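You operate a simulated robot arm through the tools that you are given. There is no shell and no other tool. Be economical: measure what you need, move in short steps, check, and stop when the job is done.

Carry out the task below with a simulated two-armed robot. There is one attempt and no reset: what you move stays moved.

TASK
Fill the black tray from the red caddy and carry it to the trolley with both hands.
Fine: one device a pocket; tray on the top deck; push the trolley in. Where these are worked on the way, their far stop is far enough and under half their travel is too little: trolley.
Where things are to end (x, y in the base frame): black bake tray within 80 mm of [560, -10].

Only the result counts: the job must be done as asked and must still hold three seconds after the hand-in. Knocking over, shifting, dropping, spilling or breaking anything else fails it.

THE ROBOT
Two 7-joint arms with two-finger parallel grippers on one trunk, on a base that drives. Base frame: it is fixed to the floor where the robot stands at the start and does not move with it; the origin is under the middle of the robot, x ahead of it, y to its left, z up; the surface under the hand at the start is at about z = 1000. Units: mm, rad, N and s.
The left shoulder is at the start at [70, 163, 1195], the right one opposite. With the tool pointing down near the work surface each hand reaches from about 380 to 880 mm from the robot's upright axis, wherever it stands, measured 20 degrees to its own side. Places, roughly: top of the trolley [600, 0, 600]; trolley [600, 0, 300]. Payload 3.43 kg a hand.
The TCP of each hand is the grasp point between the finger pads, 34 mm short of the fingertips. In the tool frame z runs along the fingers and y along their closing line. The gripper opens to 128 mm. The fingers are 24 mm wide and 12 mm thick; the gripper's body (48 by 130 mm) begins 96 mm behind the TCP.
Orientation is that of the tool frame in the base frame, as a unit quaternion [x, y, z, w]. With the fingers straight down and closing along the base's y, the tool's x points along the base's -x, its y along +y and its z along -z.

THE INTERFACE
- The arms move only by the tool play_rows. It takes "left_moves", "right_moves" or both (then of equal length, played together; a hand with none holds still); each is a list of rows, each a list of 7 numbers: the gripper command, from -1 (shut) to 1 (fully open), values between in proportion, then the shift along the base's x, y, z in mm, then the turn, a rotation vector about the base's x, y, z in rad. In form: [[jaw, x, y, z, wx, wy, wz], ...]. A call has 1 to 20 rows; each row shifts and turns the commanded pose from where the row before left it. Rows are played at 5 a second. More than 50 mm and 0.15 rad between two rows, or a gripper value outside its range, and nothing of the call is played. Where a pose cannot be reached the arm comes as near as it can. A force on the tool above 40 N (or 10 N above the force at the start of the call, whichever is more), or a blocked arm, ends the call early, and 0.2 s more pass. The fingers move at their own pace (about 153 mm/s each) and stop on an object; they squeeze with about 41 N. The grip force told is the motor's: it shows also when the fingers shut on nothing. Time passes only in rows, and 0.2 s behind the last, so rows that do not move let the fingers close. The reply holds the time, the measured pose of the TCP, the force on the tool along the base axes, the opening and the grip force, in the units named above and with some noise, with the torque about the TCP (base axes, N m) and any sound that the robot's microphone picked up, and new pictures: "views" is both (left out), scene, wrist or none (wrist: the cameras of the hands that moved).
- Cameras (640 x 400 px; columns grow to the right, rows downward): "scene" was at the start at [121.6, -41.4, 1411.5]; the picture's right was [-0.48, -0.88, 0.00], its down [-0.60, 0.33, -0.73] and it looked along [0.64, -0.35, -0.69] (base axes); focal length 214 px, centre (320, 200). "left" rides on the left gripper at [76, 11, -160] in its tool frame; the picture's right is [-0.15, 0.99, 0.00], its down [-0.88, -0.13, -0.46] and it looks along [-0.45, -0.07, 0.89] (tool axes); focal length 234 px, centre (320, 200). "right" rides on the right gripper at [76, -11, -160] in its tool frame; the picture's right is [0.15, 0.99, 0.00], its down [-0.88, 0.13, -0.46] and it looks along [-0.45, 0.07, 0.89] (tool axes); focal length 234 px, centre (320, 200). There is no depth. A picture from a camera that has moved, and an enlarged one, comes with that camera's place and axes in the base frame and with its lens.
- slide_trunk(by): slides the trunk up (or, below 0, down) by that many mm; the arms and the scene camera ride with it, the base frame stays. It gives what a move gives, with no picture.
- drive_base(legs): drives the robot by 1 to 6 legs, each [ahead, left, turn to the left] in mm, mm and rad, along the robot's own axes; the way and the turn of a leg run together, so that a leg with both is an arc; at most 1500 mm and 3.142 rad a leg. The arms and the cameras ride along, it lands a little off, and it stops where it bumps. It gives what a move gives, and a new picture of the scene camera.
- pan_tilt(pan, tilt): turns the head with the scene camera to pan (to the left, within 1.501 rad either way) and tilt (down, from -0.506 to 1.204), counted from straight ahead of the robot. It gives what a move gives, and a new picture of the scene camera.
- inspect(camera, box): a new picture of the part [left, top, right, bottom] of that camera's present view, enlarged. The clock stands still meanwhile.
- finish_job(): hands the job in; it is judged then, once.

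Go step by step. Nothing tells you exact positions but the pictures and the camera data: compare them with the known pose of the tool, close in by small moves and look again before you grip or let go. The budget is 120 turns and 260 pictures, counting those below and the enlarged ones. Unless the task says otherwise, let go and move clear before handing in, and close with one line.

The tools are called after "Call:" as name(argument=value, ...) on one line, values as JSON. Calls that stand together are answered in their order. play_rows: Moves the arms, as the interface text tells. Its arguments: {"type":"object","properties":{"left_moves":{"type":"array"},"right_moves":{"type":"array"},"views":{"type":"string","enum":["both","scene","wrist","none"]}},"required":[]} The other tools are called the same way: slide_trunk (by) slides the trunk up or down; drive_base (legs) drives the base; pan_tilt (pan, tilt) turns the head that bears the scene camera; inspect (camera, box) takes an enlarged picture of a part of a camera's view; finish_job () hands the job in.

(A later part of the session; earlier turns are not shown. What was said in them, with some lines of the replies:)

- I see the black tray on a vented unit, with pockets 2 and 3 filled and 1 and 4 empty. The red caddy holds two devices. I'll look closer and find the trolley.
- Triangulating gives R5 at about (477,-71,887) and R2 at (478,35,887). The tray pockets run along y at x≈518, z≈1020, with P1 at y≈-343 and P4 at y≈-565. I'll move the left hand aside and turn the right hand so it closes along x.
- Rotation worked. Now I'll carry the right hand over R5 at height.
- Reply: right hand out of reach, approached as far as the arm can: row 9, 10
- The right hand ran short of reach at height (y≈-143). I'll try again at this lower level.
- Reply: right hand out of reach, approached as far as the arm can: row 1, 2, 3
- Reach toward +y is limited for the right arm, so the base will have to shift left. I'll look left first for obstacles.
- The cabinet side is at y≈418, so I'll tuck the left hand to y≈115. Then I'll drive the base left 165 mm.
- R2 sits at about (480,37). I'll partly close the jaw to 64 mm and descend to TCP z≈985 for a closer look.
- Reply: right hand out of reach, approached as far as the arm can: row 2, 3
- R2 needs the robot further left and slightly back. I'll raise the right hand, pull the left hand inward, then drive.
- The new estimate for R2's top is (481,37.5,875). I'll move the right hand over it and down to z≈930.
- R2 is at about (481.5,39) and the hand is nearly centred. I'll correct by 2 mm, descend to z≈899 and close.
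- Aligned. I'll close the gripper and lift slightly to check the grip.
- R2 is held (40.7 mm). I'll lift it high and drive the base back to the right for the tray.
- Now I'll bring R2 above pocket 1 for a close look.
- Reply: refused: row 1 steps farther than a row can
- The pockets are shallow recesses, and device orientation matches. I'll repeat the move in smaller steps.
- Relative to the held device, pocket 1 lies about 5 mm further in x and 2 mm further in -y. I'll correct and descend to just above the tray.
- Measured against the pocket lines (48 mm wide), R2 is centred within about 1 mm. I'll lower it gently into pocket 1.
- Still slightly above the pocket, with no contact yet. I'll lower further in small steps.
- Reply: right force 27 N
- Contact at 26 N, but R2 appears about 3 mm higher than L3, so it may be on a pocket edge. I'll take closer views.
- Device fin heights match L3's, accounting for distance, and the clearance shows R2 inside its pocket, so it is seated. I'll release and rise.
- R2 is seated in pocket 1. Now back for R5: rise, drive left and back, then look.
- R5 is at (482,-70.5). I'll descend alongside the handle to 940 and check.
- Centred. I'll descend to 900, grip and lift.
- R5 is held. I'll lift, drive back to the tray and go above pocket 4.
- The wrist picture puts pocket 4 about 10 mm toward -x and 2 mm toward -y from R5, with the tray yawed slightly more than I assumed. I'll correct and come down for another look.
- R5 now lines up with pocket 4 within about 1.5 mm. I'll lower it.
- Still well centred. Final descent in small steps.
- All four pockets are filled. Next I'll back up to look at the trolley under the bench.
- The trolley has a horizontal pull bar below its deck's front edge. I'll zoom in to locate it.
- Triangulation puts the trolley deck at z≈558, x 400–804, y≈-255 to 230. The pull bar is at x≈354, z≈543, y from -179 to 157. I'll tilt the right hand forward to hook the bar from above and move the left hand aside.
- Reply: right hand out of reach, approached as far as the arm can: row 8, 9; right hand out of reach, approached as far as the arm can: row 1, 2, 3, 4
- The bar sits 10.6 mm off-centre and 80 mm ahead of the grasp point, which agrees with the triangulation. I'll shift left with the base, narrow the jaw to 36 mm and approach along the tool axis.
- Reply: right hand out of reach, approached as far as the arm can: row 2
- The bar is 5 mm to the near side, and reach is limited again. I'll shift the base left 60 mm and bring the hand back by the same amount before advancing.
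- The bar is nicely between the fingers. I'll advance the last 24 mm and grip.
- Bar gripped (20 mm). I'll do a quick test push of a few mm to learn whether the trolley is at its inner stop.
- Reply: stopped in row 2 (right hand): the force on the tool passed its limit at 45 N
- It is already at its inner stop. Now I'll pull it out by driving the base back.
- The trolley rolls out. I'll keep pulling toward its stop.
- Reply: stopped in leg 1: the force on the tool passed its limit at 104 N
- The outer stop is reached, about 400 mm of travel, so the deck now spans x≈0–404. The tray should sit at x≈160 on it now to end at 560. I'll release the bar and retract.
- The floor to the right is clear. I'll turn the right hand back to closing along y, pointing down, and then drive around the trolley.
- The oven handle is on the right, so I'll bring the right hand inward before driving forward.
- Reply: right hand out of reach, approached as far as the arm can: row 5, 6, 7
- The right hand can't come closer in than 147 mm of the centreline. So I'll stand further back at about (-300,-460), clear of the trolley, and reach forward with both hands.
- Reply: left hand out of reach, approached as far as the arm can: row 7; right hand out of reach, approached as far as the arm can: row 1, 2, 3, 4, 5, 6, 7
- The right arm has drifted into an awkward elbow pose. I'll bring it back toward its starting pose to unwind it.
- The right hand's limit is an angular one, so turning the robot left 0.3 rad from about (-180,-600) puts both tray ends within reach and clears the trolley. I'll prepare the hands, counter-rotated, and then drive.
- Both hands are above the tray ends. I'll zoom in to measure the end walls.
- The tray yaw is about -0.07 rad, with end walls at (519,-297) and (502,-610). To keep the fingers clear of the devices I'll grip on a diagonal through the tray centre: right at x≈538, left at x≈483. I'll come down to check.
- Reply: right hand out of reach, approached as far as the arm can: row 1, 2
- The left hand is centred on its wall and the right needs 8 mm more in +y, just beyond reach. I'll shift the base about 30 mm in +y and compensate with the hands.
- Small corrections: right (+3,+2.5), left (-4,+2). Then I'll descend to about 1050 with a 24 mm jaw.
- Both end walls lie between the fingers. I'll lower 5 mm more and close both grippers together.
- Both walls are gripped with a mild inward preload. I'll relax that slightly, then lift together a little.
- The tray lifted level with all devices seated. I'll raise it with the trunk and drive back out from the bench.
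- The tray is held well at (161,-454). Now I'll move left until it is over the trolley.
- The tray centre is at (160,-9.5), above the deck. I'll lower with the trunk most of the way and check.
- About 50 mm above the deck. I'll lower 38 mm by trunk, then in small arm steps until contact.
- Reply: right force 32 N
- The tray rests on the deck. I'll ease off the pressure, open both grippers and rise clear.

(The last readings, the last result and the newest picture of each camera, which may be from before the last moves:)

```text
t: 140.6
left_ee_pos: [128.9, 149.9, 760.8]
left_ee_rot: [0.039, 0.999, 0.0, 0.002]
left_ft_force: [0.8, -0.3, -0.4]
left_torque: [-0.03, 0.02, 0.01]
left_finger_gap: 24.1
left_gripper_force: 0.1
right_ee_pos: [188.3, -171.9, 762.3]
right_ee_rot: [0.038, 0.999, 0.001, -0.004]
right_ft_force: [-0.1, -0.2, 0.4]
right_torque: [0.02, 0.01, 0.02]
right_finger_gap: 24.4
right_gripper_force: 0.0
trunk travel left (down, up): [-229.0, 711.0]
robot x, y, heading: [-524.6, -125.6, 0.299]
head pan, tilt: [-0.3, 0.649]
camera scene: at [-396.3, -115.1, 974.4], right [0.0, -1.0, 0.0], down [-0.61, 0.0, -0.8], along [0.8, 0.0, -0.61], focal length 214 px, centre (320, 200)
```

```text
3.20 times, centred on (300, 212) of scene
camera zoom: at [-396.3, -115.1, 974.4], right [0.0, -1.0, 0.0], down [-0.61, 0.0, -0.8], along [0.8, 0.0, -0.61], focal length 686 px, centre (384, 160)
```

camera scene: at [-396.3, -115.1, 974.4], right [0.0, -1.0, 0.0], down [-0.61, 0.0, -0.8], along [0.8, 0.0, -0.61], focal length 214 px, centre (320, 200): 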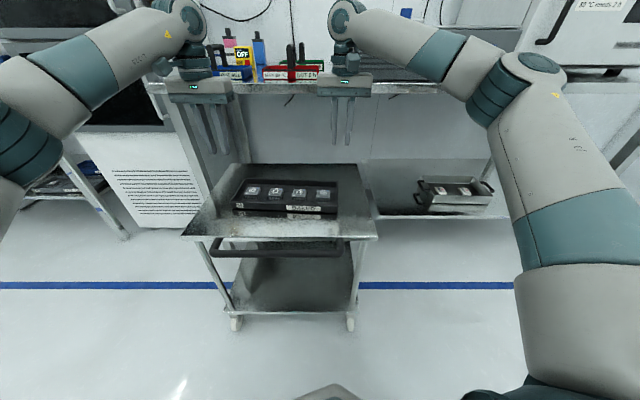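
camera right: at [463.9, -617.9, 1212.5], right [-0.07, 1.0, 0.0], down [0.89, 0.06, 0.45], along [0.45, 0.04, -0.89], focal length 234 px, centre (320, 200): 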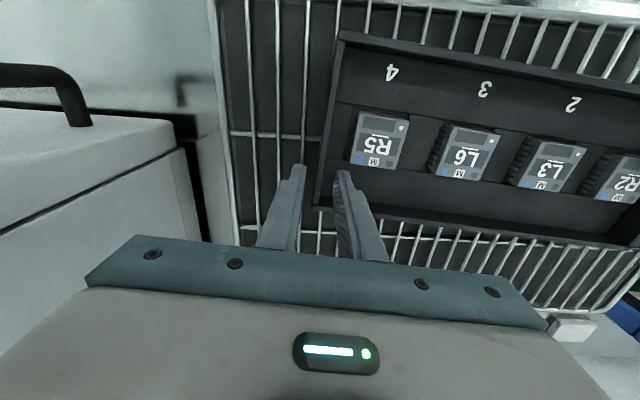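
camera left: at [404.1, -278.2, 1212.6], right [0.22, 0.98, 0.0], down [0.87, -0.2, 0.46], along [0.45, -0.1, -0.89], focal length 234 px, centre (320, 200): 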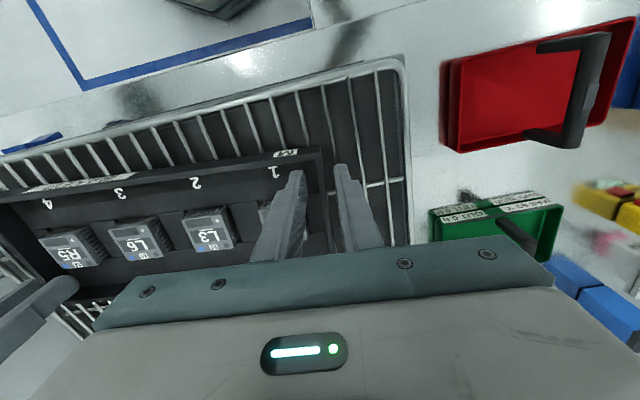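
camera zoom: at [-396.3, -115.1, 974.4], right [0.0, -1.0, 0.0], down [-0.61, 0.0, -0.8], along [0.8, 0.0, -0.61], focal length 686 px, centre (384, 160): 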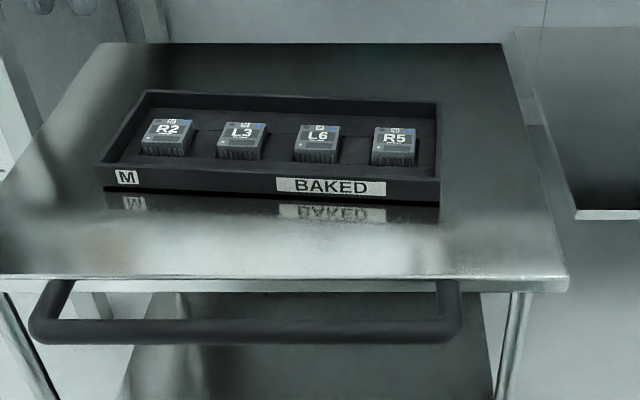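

The tray rests on the deck with all four devices. Next I'll back off and set both closed hands, tilted forward, in front of the bar to push the trolley in.

Call:
drive_base(legs=[[-315, 98, 0]])

Call:
play_rows(left_moves=[[-1, 15, -8, -15, 0, -0.15, 0], [-1, 15, -8, -20, 0, -0.15, 0], [-1, 15, -8, -20, 0, -0.15, 0], [-1, 15, -8, -20, 0, -0.15, 0], [-1, 10, -8, -25, 0, 0, 0], [-1, 0, -8, -25, 0, 0, 0], [-1, 0, 0, -25, 0, 0, 0], [-1, 0, 0, 0, 0, 0, 0]], right_moves=[[-1, 2, 7, -15, 0, -0.15, 0], [-1, 2, 7, -20, 0, -0.15, 0], [-1, 2, 7, -20, 0, -0.15, 0], [-1, 2, 7, -20, 0, -0.15, 0], [-1, 2, 7, -25, 0, 0, 0], [-1, 0, 7, -25, 0, 0, 0], [-1, 0, 0, -25, 0, 0, 0], [-1, 0, 0, 0, 0, 0, 0]], views="scene")

```text
t: 142.8
left_ee_pos: [-201.8, 149.2, 762.1]
left_ee_rot: [0.038, 0.999, 0.0, 0.001]
left_ft_force: [0.2, 0.4, 0.4]
left_torque: [0.04, 0.02, 0.01]
left_finger_gap: 24.3
left_gripper_force: 0.0
right_ee_pos: [-144.2, -172.7, 762.0]
right_ee_rot: [0.039, 0.999, 0.001, -0.003]
right_ft_force: [-1.0, -0.2, 0.3]
right_torque: [0.01, 0.01, -0.01]
right_finger_gap: 24.3
right_gripper_force: 0.1
trunk travel left (down, up): [-229.0, 711.0]
robot x, y, heading: [-857.7, -124.2, 0.303]
head pan, tilt: [-0.3, 0.649]
camera scene: at [-728.2, -115.7, 974.6], right [0.0, -1.0, 0.0], down [-0.6, 0.0, -0.8], along [0.8, 0.0, -0.6], focal length 214 px, centre (320, 200)
```

scene: 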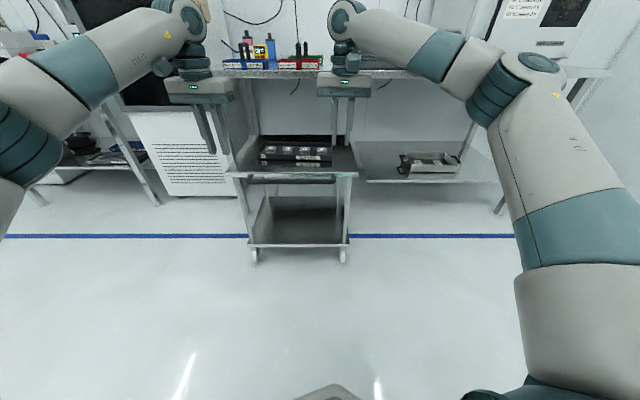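

```text
t: 144.6
left_ee_pos: [-130.2, 100.1, 611.3]
left_ee_rot: [0.036, 0.954, 0.012, 0.296]
left_ft_force: [-0.4, 0.3, 0.5]
left_torque: [0.03, -0.01, 0.02]
left_finger_gap: 0.1
left_gripper_force: 32.9
right_ee_pos: [-131.7, -130.0, 611.3]
right_ee_rot: [0.036, 0.956, 0.013, 0.291]
right_ft_force: [-0.4, -0.4, -0.2]
right_torque: [0.04, 0.01, 0.03]
right_finger_gap: 0.1
right_gripper_force: 32.7
trunk travel left (down, up): [-229.0, 711.0]
robot x, y, heading: [-860.7, -129.8, 0.304]
head pan, tilt: [-0.3, 0.649]
camera scene: at [-727.8, -115.7, 974.6], right [0.0, -1.0, 0.0], down [-0.6, 0.0, -0.8], along [0.8, 0.0, -0.6], focal length 214 px, centre (320, 200)
```

scene: 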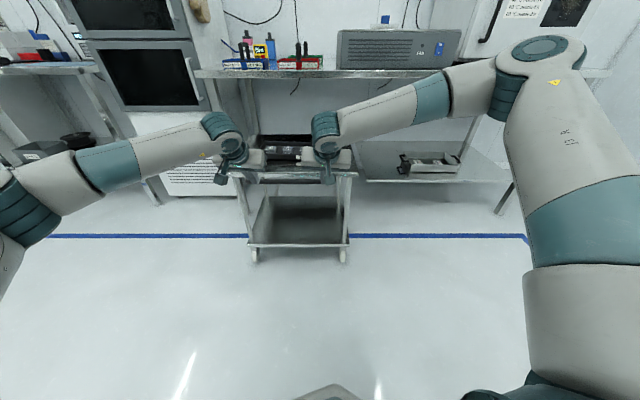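

Both hands are in place. I'll lower to bar height and check.

Call:
play_rows(left_moves=[[-1, 0, 0, -25, 0, 0, 0], [-1, 0, 0, -25, 0, 0, 0], [-1, 0, 0, -22, 0, 0, 0], [-1, 25, 0, 0, 0, 0, 0], [-1, 0, 0, 0, 0, 0, 0]], right_moves=[[-1, 0, 0, -25, 0, 0, 0], [-1, 0, 0, -25, 0, 0, 0], [-1, 0, 0, -22, 0, 0, 0], [-1, 25, 0, 0, 0, 0, 0], [-1, 0, 0, 0, 0, 0, 0]], views="both")

Call:
inspect(camera="scene", box=[220, 110, 380, 210])

```text
t: 145.8
left_ee_pos: [-105.6, 100.3, 538.0]
left_ee_rot: [0.036, 0.954, 0.011, 0.297]
left_ft_force: [0.2, -0.4, 0.1]
left_torque: [0.02, -0.01, -0.01]
left_finger_gap: 0.2
left_gripper_force: 33.0
right_ee_pos: [-111.2, -140.3, 543.0]
right_ee_rot: [0.036, 0.956, 0.015, 0.292]
right_ft_force: [0.2, 0.5, -0.3]
right_torque: [0.0, -0.02, 0.01]
right_finger_gap: 0.0
right_gripper_force: 32.5
right hand out of reach, approached as far as the arm can: row 3, 4
trunk travel left (down, up): [-229.0, 711.0]
robot x, y, heading: [-861.0, -129.6, 0.303]
head pan, tilt: [-0.3, 0.649]
camera scene: at [-727.8, -115.8, 974.5], right [0.0, -1.0, 0.0], down [-0.6, 0.0, -0.8], along [0.8, 0.0, -0.6], focal length 214 px, centre (320, 200)
camera right: at [-261.5, -145.7, 634.4], right [-0.06, 1.0, -0.03], down [0.48, 0.06, 0.87], along [0.87, 0.04, -0.48], focal length 234 px, centre (320, 200)
camera left: at [-258.5, 117.4, 627.9], right [0.18, 0.98, 0.13], down [0.46, -0.2, 0.87], along [0.87, -0.1, -0.48], focal length 234 px, centre (320, 200)
```

scene: 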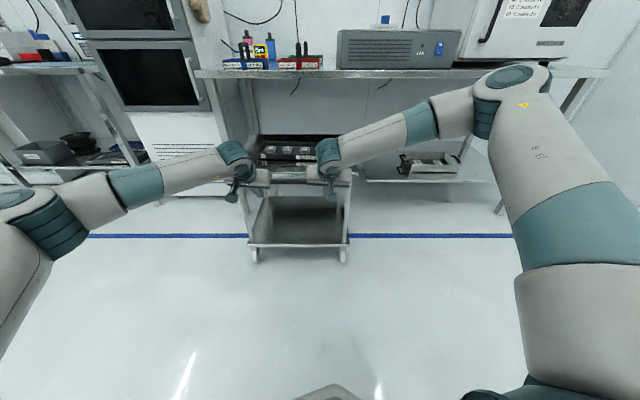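
right: 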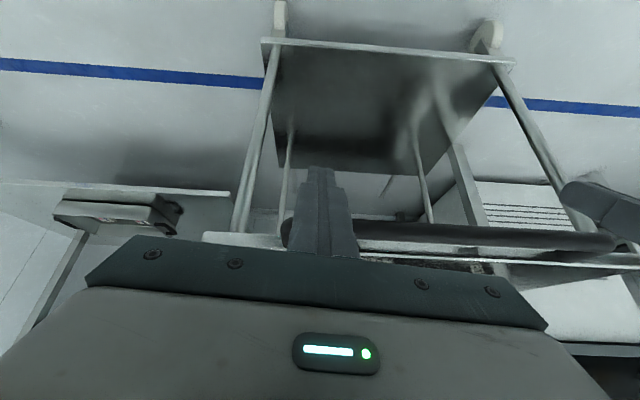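
left: 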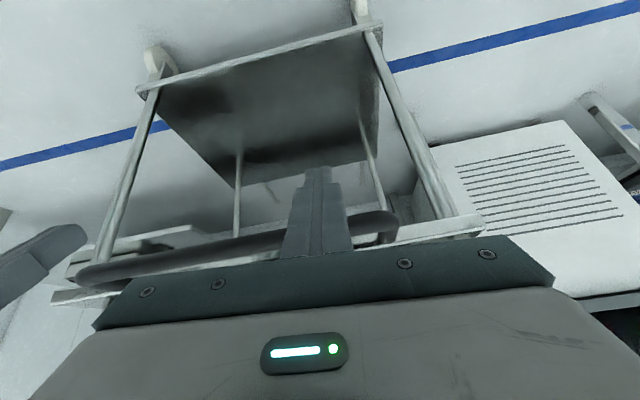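

```text
4.00 times, centred on (300, 160) of scene
camera zoom: at [-727.8, -115.8, 974.5], right [0.0, -1.0, 0.0], down [-0.6, 0.0, -0.8], along [0.8, 0.0, -0.6], focal length 858 px, centre (400, 360)
```

zoom: 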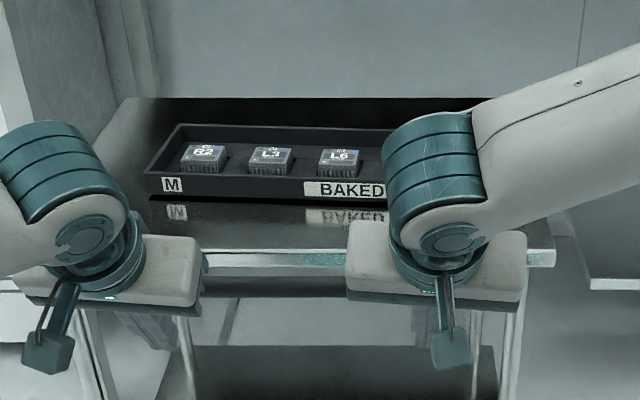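

Fingers are in front of the bar at the right height. I'll drive forward in stages to push the trolley in.

Call:
drive_base(legs=[[95, -30, 0]])

Call:
inspect(camera="scene", box=[220, 110, 380, 210])

```text
t: 147.0
left_ee_pos: [-7.4, 98.9, 538.1]
left_ee_rot: [0.038, 0.954, 0.011, 0.296]
left_ft_force: [0.4, 0.0, -1.3]
left_torque: [-0.01, 0.01, 0.02]
left_finger_gap: 0.0
left_gripper_force: 32.7
right_ee_pos: [-11.9, -141.7, 542.8]
right_ee_rot: [0.036, 0.956, 0.014, 0.291]
right_ft_force: [0.0, 0.9, 0.3]
right_torque: [0.0, 0.0, -0.01]
right_finger_gap: 0.0
right_gripper_force: 33.1
trunk travel left (down, up): [-229.0, 711.0]
robot x, y, heading: [-760.7, -129.9, 0.3]
head pan, tilt: [-0.3, 0.649]
camera scene: at [-628.0, -116.7, 974.4], right [0.0, -1.0, 0.0], down [-0.61, 0.0, -0.8], along [0.8, 0.0, -0.61], focal length 214 px, centre (320, 200)
```

scene: 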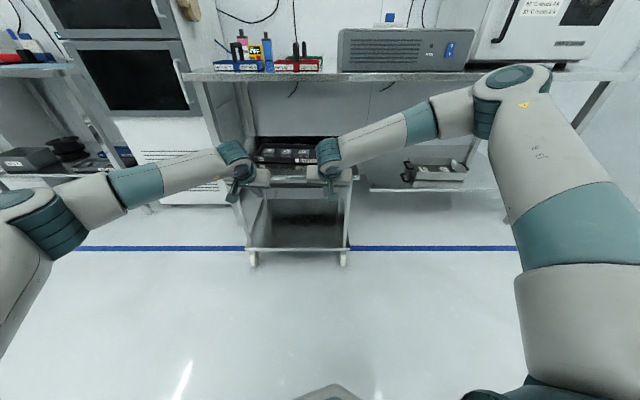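

```text
4.00 times, centred on (300, 160) of scene
camera zoom: at [-628.0, -116.7, 974.4], right [0.0, -1.0, 0.0], down [-0.61, 0.0, -0.8], along [0.8, 0.0, -0.61], focal length 858 px, centre (400, 360)
```

zoom: 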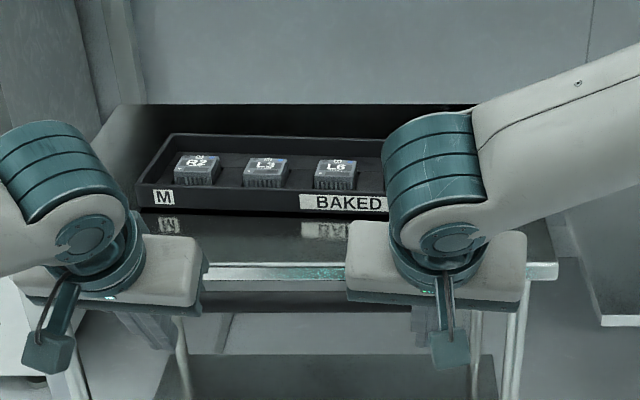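

The trolley moves with the push and the tray rides along. Continuing.

Call:
drive_base(legs=[[143, -45, 0], [115, -36, 0]])

Call:
inspect(camera="scene", box=[220, 110, 380, 210])

```text
t: 149.2
left_ee_pos: [263.5, 97.3, 537.2]
left_ee_rot: [0.036, 0.954, 0.011, 0.296]
left_ft_force: [1.3, 0.0, -0.3]
left_torque: [0.03, -0.01, -0.03]
left_finger_gap: 0.0
left_gripper_force: 33.1
right_ee_pos: [258.2, -144.1, 545.3]
right_ee_rot: [0.037, 0.956, 0.014, 0.292]
right_ft_force: [-0.1, 0.6, -0.2]
right_torque: [-0.05, -0.05, 0.0]
right_finger_gap: 0.0
right_gripper_force: 33.1
trunk travel left (down, up): [-229.0, 711.0]
robot x, y, heading: [-492.7, -130.2, 0.305]
head pan, tilt: [-0.3, 0.649]
camera scene: at [-358.2, -118.7, 974.4], right [0.0, -1.0, 0.0], down [-0.61, 0.0, -0.8], along [0.8, 0.0, -0.61], focal length 214 px, centre (320, 200)
```

scene: 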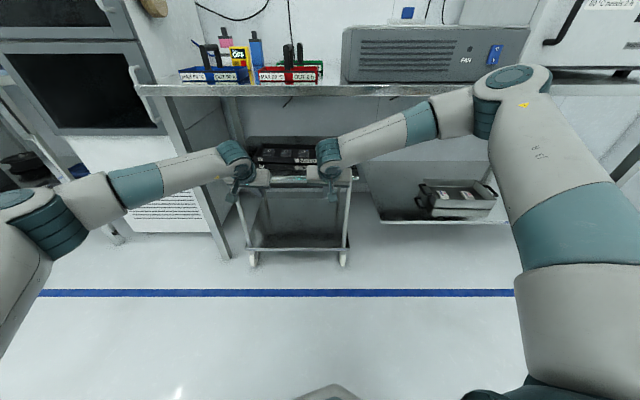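

```text
4.00 times, centred on (300, 160) of scene
camera zoom: at [-358.2, -118.7, 974.4], right [0.0, -1.0, 0.0], down [-0.61, 0.0, -0.8], along [0.8, 0.0, -0.61], focal length 858 px, centre (400, 360)
```

zoom: 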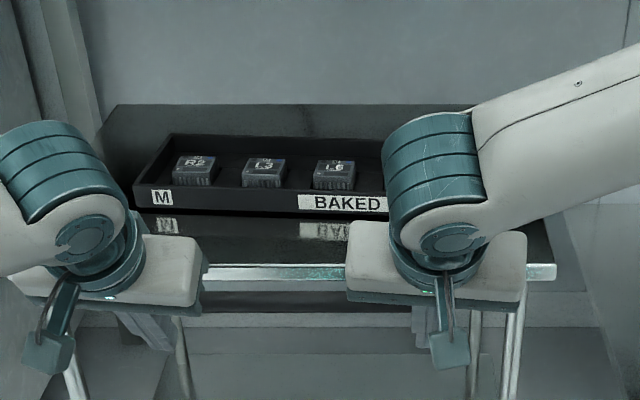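

About 65 mm remains. I'll approach the inner stop more gently.

Call:
drive_base(legs=[[43, -13.5, 0]])

Call:
drive_base(legs=[[24, -7.5, 0]])

```text
t: 150.1
left_ee_pos: [307.7, 96.7, 536.9]
left_ee_rot: [0.037, 0.955, 0.011, 0.296]
left_ft_force: [-0.2, 0.5, -0.1]
left_torque: [0.01, -0.01, 0.02]
left_finger_gap: 0.0
left_gripper_force: 33.1
right_ee_pos: [303.1, -143.9, 543.4]
right_ee_rot: [0.037, 0.956, 0.013, 0.291]
right_ft_force: [-0.2, -0.2, -0.2]
right_torque: [0.03, 0.02, 0.02]
right_finger_gap: 0.0
right_gripper_force: 32.7
trunk travel left (down, up): [-229.0, 711.0]
robot x, y, heading: [-450.0, -128.8, 0.304]
head pan, tilt: [-0.3, 0.649]
camera scene: at [-313.3, -118.8, 974.3], right [0.0, -1.0, 0.0], down [-0.61, 0.0, -0.8], along [0.8, 0.0, -0.61], focal length 214 px, centre (320, 200)
```

scene: 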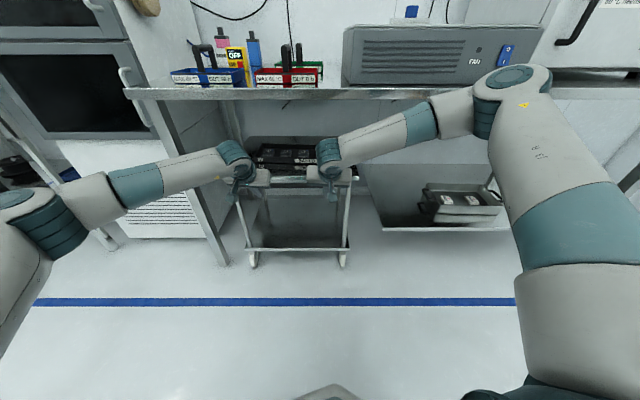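

```text
t: 151.1
left_ee_pos: [329.3, 97.0, 532.7]
left_ee_rot: [0.038, 0.956, 0.01, 0.289]
left_ft_force: [0.0, -0.8, 0.5]
left_torque: [0.02, 0.01, -0.04]
left_finger_gap: 0.0
left_gripper_force: 32.9
right_ee_pos: [323.4, -142.4, 540.6]
right_ee_rot: [0.034, 0.958, 0.013, 0.286]
right_ft_force: [-1.3, 1.3, -1.0]
right_torque: [-0.02, 0.03, -0.01]
right_finger_gap: 0.4
right_gripper_force: 33.2
trunk travel left (down, up): [-229.0, 711.0]
robot x, y, heading: [-422.5, -130.1, 0.299]
head pan, tilt: [-0.3, 0.649]
stopped in leg 1: the force on the tool passed its limit at 55 N (the readings are from after the stop); the commanded pose is now the measured one
camera scene: at [-288.6, -118.7, 974.5], right [0.0, -1.0, 0.0], down [-0.6, 0.0, -0.8], along [0.8, 0.0, -0.6], focal length 214 px, centre (320, 200)
```

scene: 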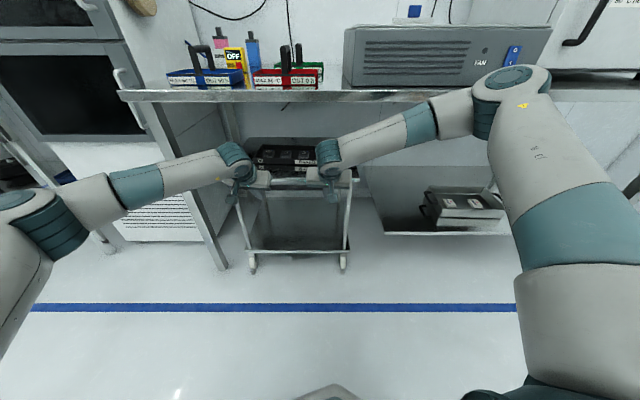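

The inner stop is reached at TCP x≈328, as predicted. I'll back away and verify the trolley and tray.

Call:
drive_base(legs=[[-240, 75, 0]])

Call:
play_rows(left_moves=[[-1, -10, 35, 0, 0, 0, 0], [-1, -10, 35, 0, 0, 0, 0], [-1, -10, 35, 0, 0, 0, 0], [-1, -10, 35, 0, 0, 0, 0], [-1, 0, 0, 0, 0, 0, 0]], right_moves=[[-1, -20, -40, 0, 0, 0, 0], [-1, -20, -40, 0, 0, 0, 0], [-1, -20, -40, 0, 0, 0, 0], [-1, -20, -40, 0, 0, 0, 0], [-1, 0, 0, 0, 0, 0, 0]], views="scene")

Call:
inspect(camera="scene", box=[220, 110, 380, 210])

```text
t: 152.9
left_ee_pos: [75.6, 98.6, 533.2]
left_ee_rot: [0.038, 0.957, 0.01, 0.289]
left_ft_force: [0.4, -0.2, -0.1]
left_torque: [0.01, 0.01, 0.0]
left_finger_gap: 0.0
left_gripper_force: 32.8
right_ee_pos: [72.6, -141.1, 540.8]
right_ee_rot: [0.033, 0.957, 0.014, 0.287]
right_ft_force: [-1.4, -0.1, 0.3]
right_torque: [-0.02, 0.0, -0.01]
right_finger_gap: 0.0
right_gripper_force: 33.1
trunk travel left (down, up): [-229.0, 711.0]
robot x, y, heading: [-671.4, -128.3, 0.303]
head pan, tilt: [-0.3, 0.649]
camera scene: at [-541.3, -117.5, 974.6], right [0.0, -1.0, 0.0], down [-0.6, 0.0, -0.8], along [0.8, 0.0, -0.6], focal length 214 px, centre (320, 200)
```

scene: 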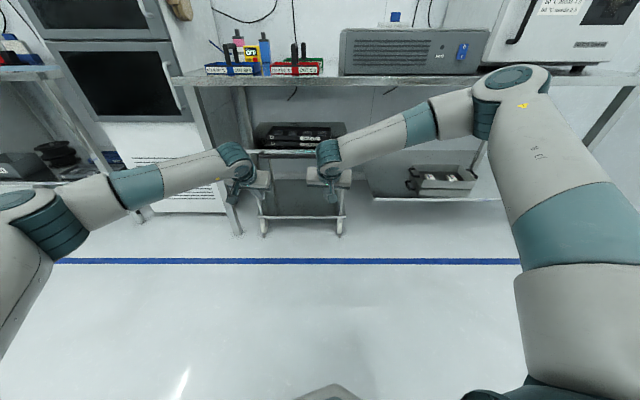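

```text
t: 154.1
left_ee_pos: [36.3, 239.0, 533.0]
left_ee_rot: [0.036, 0.956, 0.011, 0.29]
left_ft_force: [-0.8, 0.4, -0.9]
left_torque: [-0.04, 0.02, -0.01]
left_finger_gap: 0.0
left_gripper_force: 32.9
right_ee_pos: [-9.9, -302.8, 541.3]
right_ee_rot: [0.035, 0.957, 0.013, 0.287]
right_ft_force: [-0.1, -0.2, 0.0]
right_torque: [0.0, -0.03, -0.02]
right_finger_gap: 0.2
right_gripper_force: 33.3
trunk travel left (down, up): [-229.0, 711.0]
robot x, y, heading: [-672.7, -131.5, 0.305]
head pan, tilt: [-0.3, 0.649]
camera scene: at [-541.0, -117.5, 974.5], right [0.0, -1.0, 0.0], down [-0.6, 0.0, -0.8], along [0.8, 0.0, -0.6], focal length 214 px, centre (320, 200)
```

scene: 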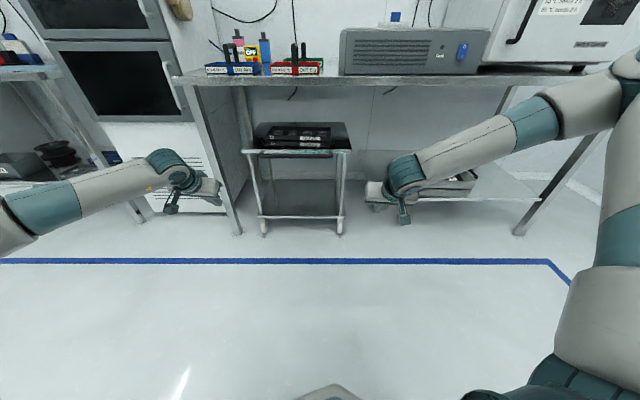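

```text
4.00 times, centred on (300, 160) of scene
camera zoom: at [-541.0, -117.5, 974.5], right [0.0, -1.0, 0.0], down [-0.6, 0.0, -0.8], along [0.8, 0.0, -0.6], focal length 858 px, centre (400, 360)
```

zoom: 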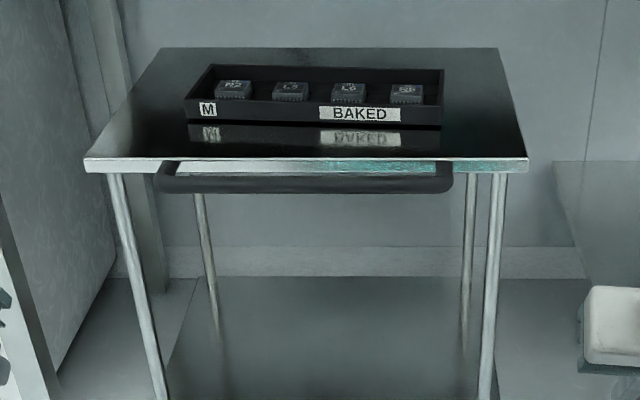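

The trolley is fully in (deck front x≈397). The tray sits at about (560,-9) with one device in each pocket, and both hands are clear, so I'm handing in.

Call:
finish_job()

```text
The job is handed in.
```

The black tray has one device in each pocket and sits on the trolley's top deck at about (560, -9). I pushed the trolley back in to its inner stop, and both hands are clear.
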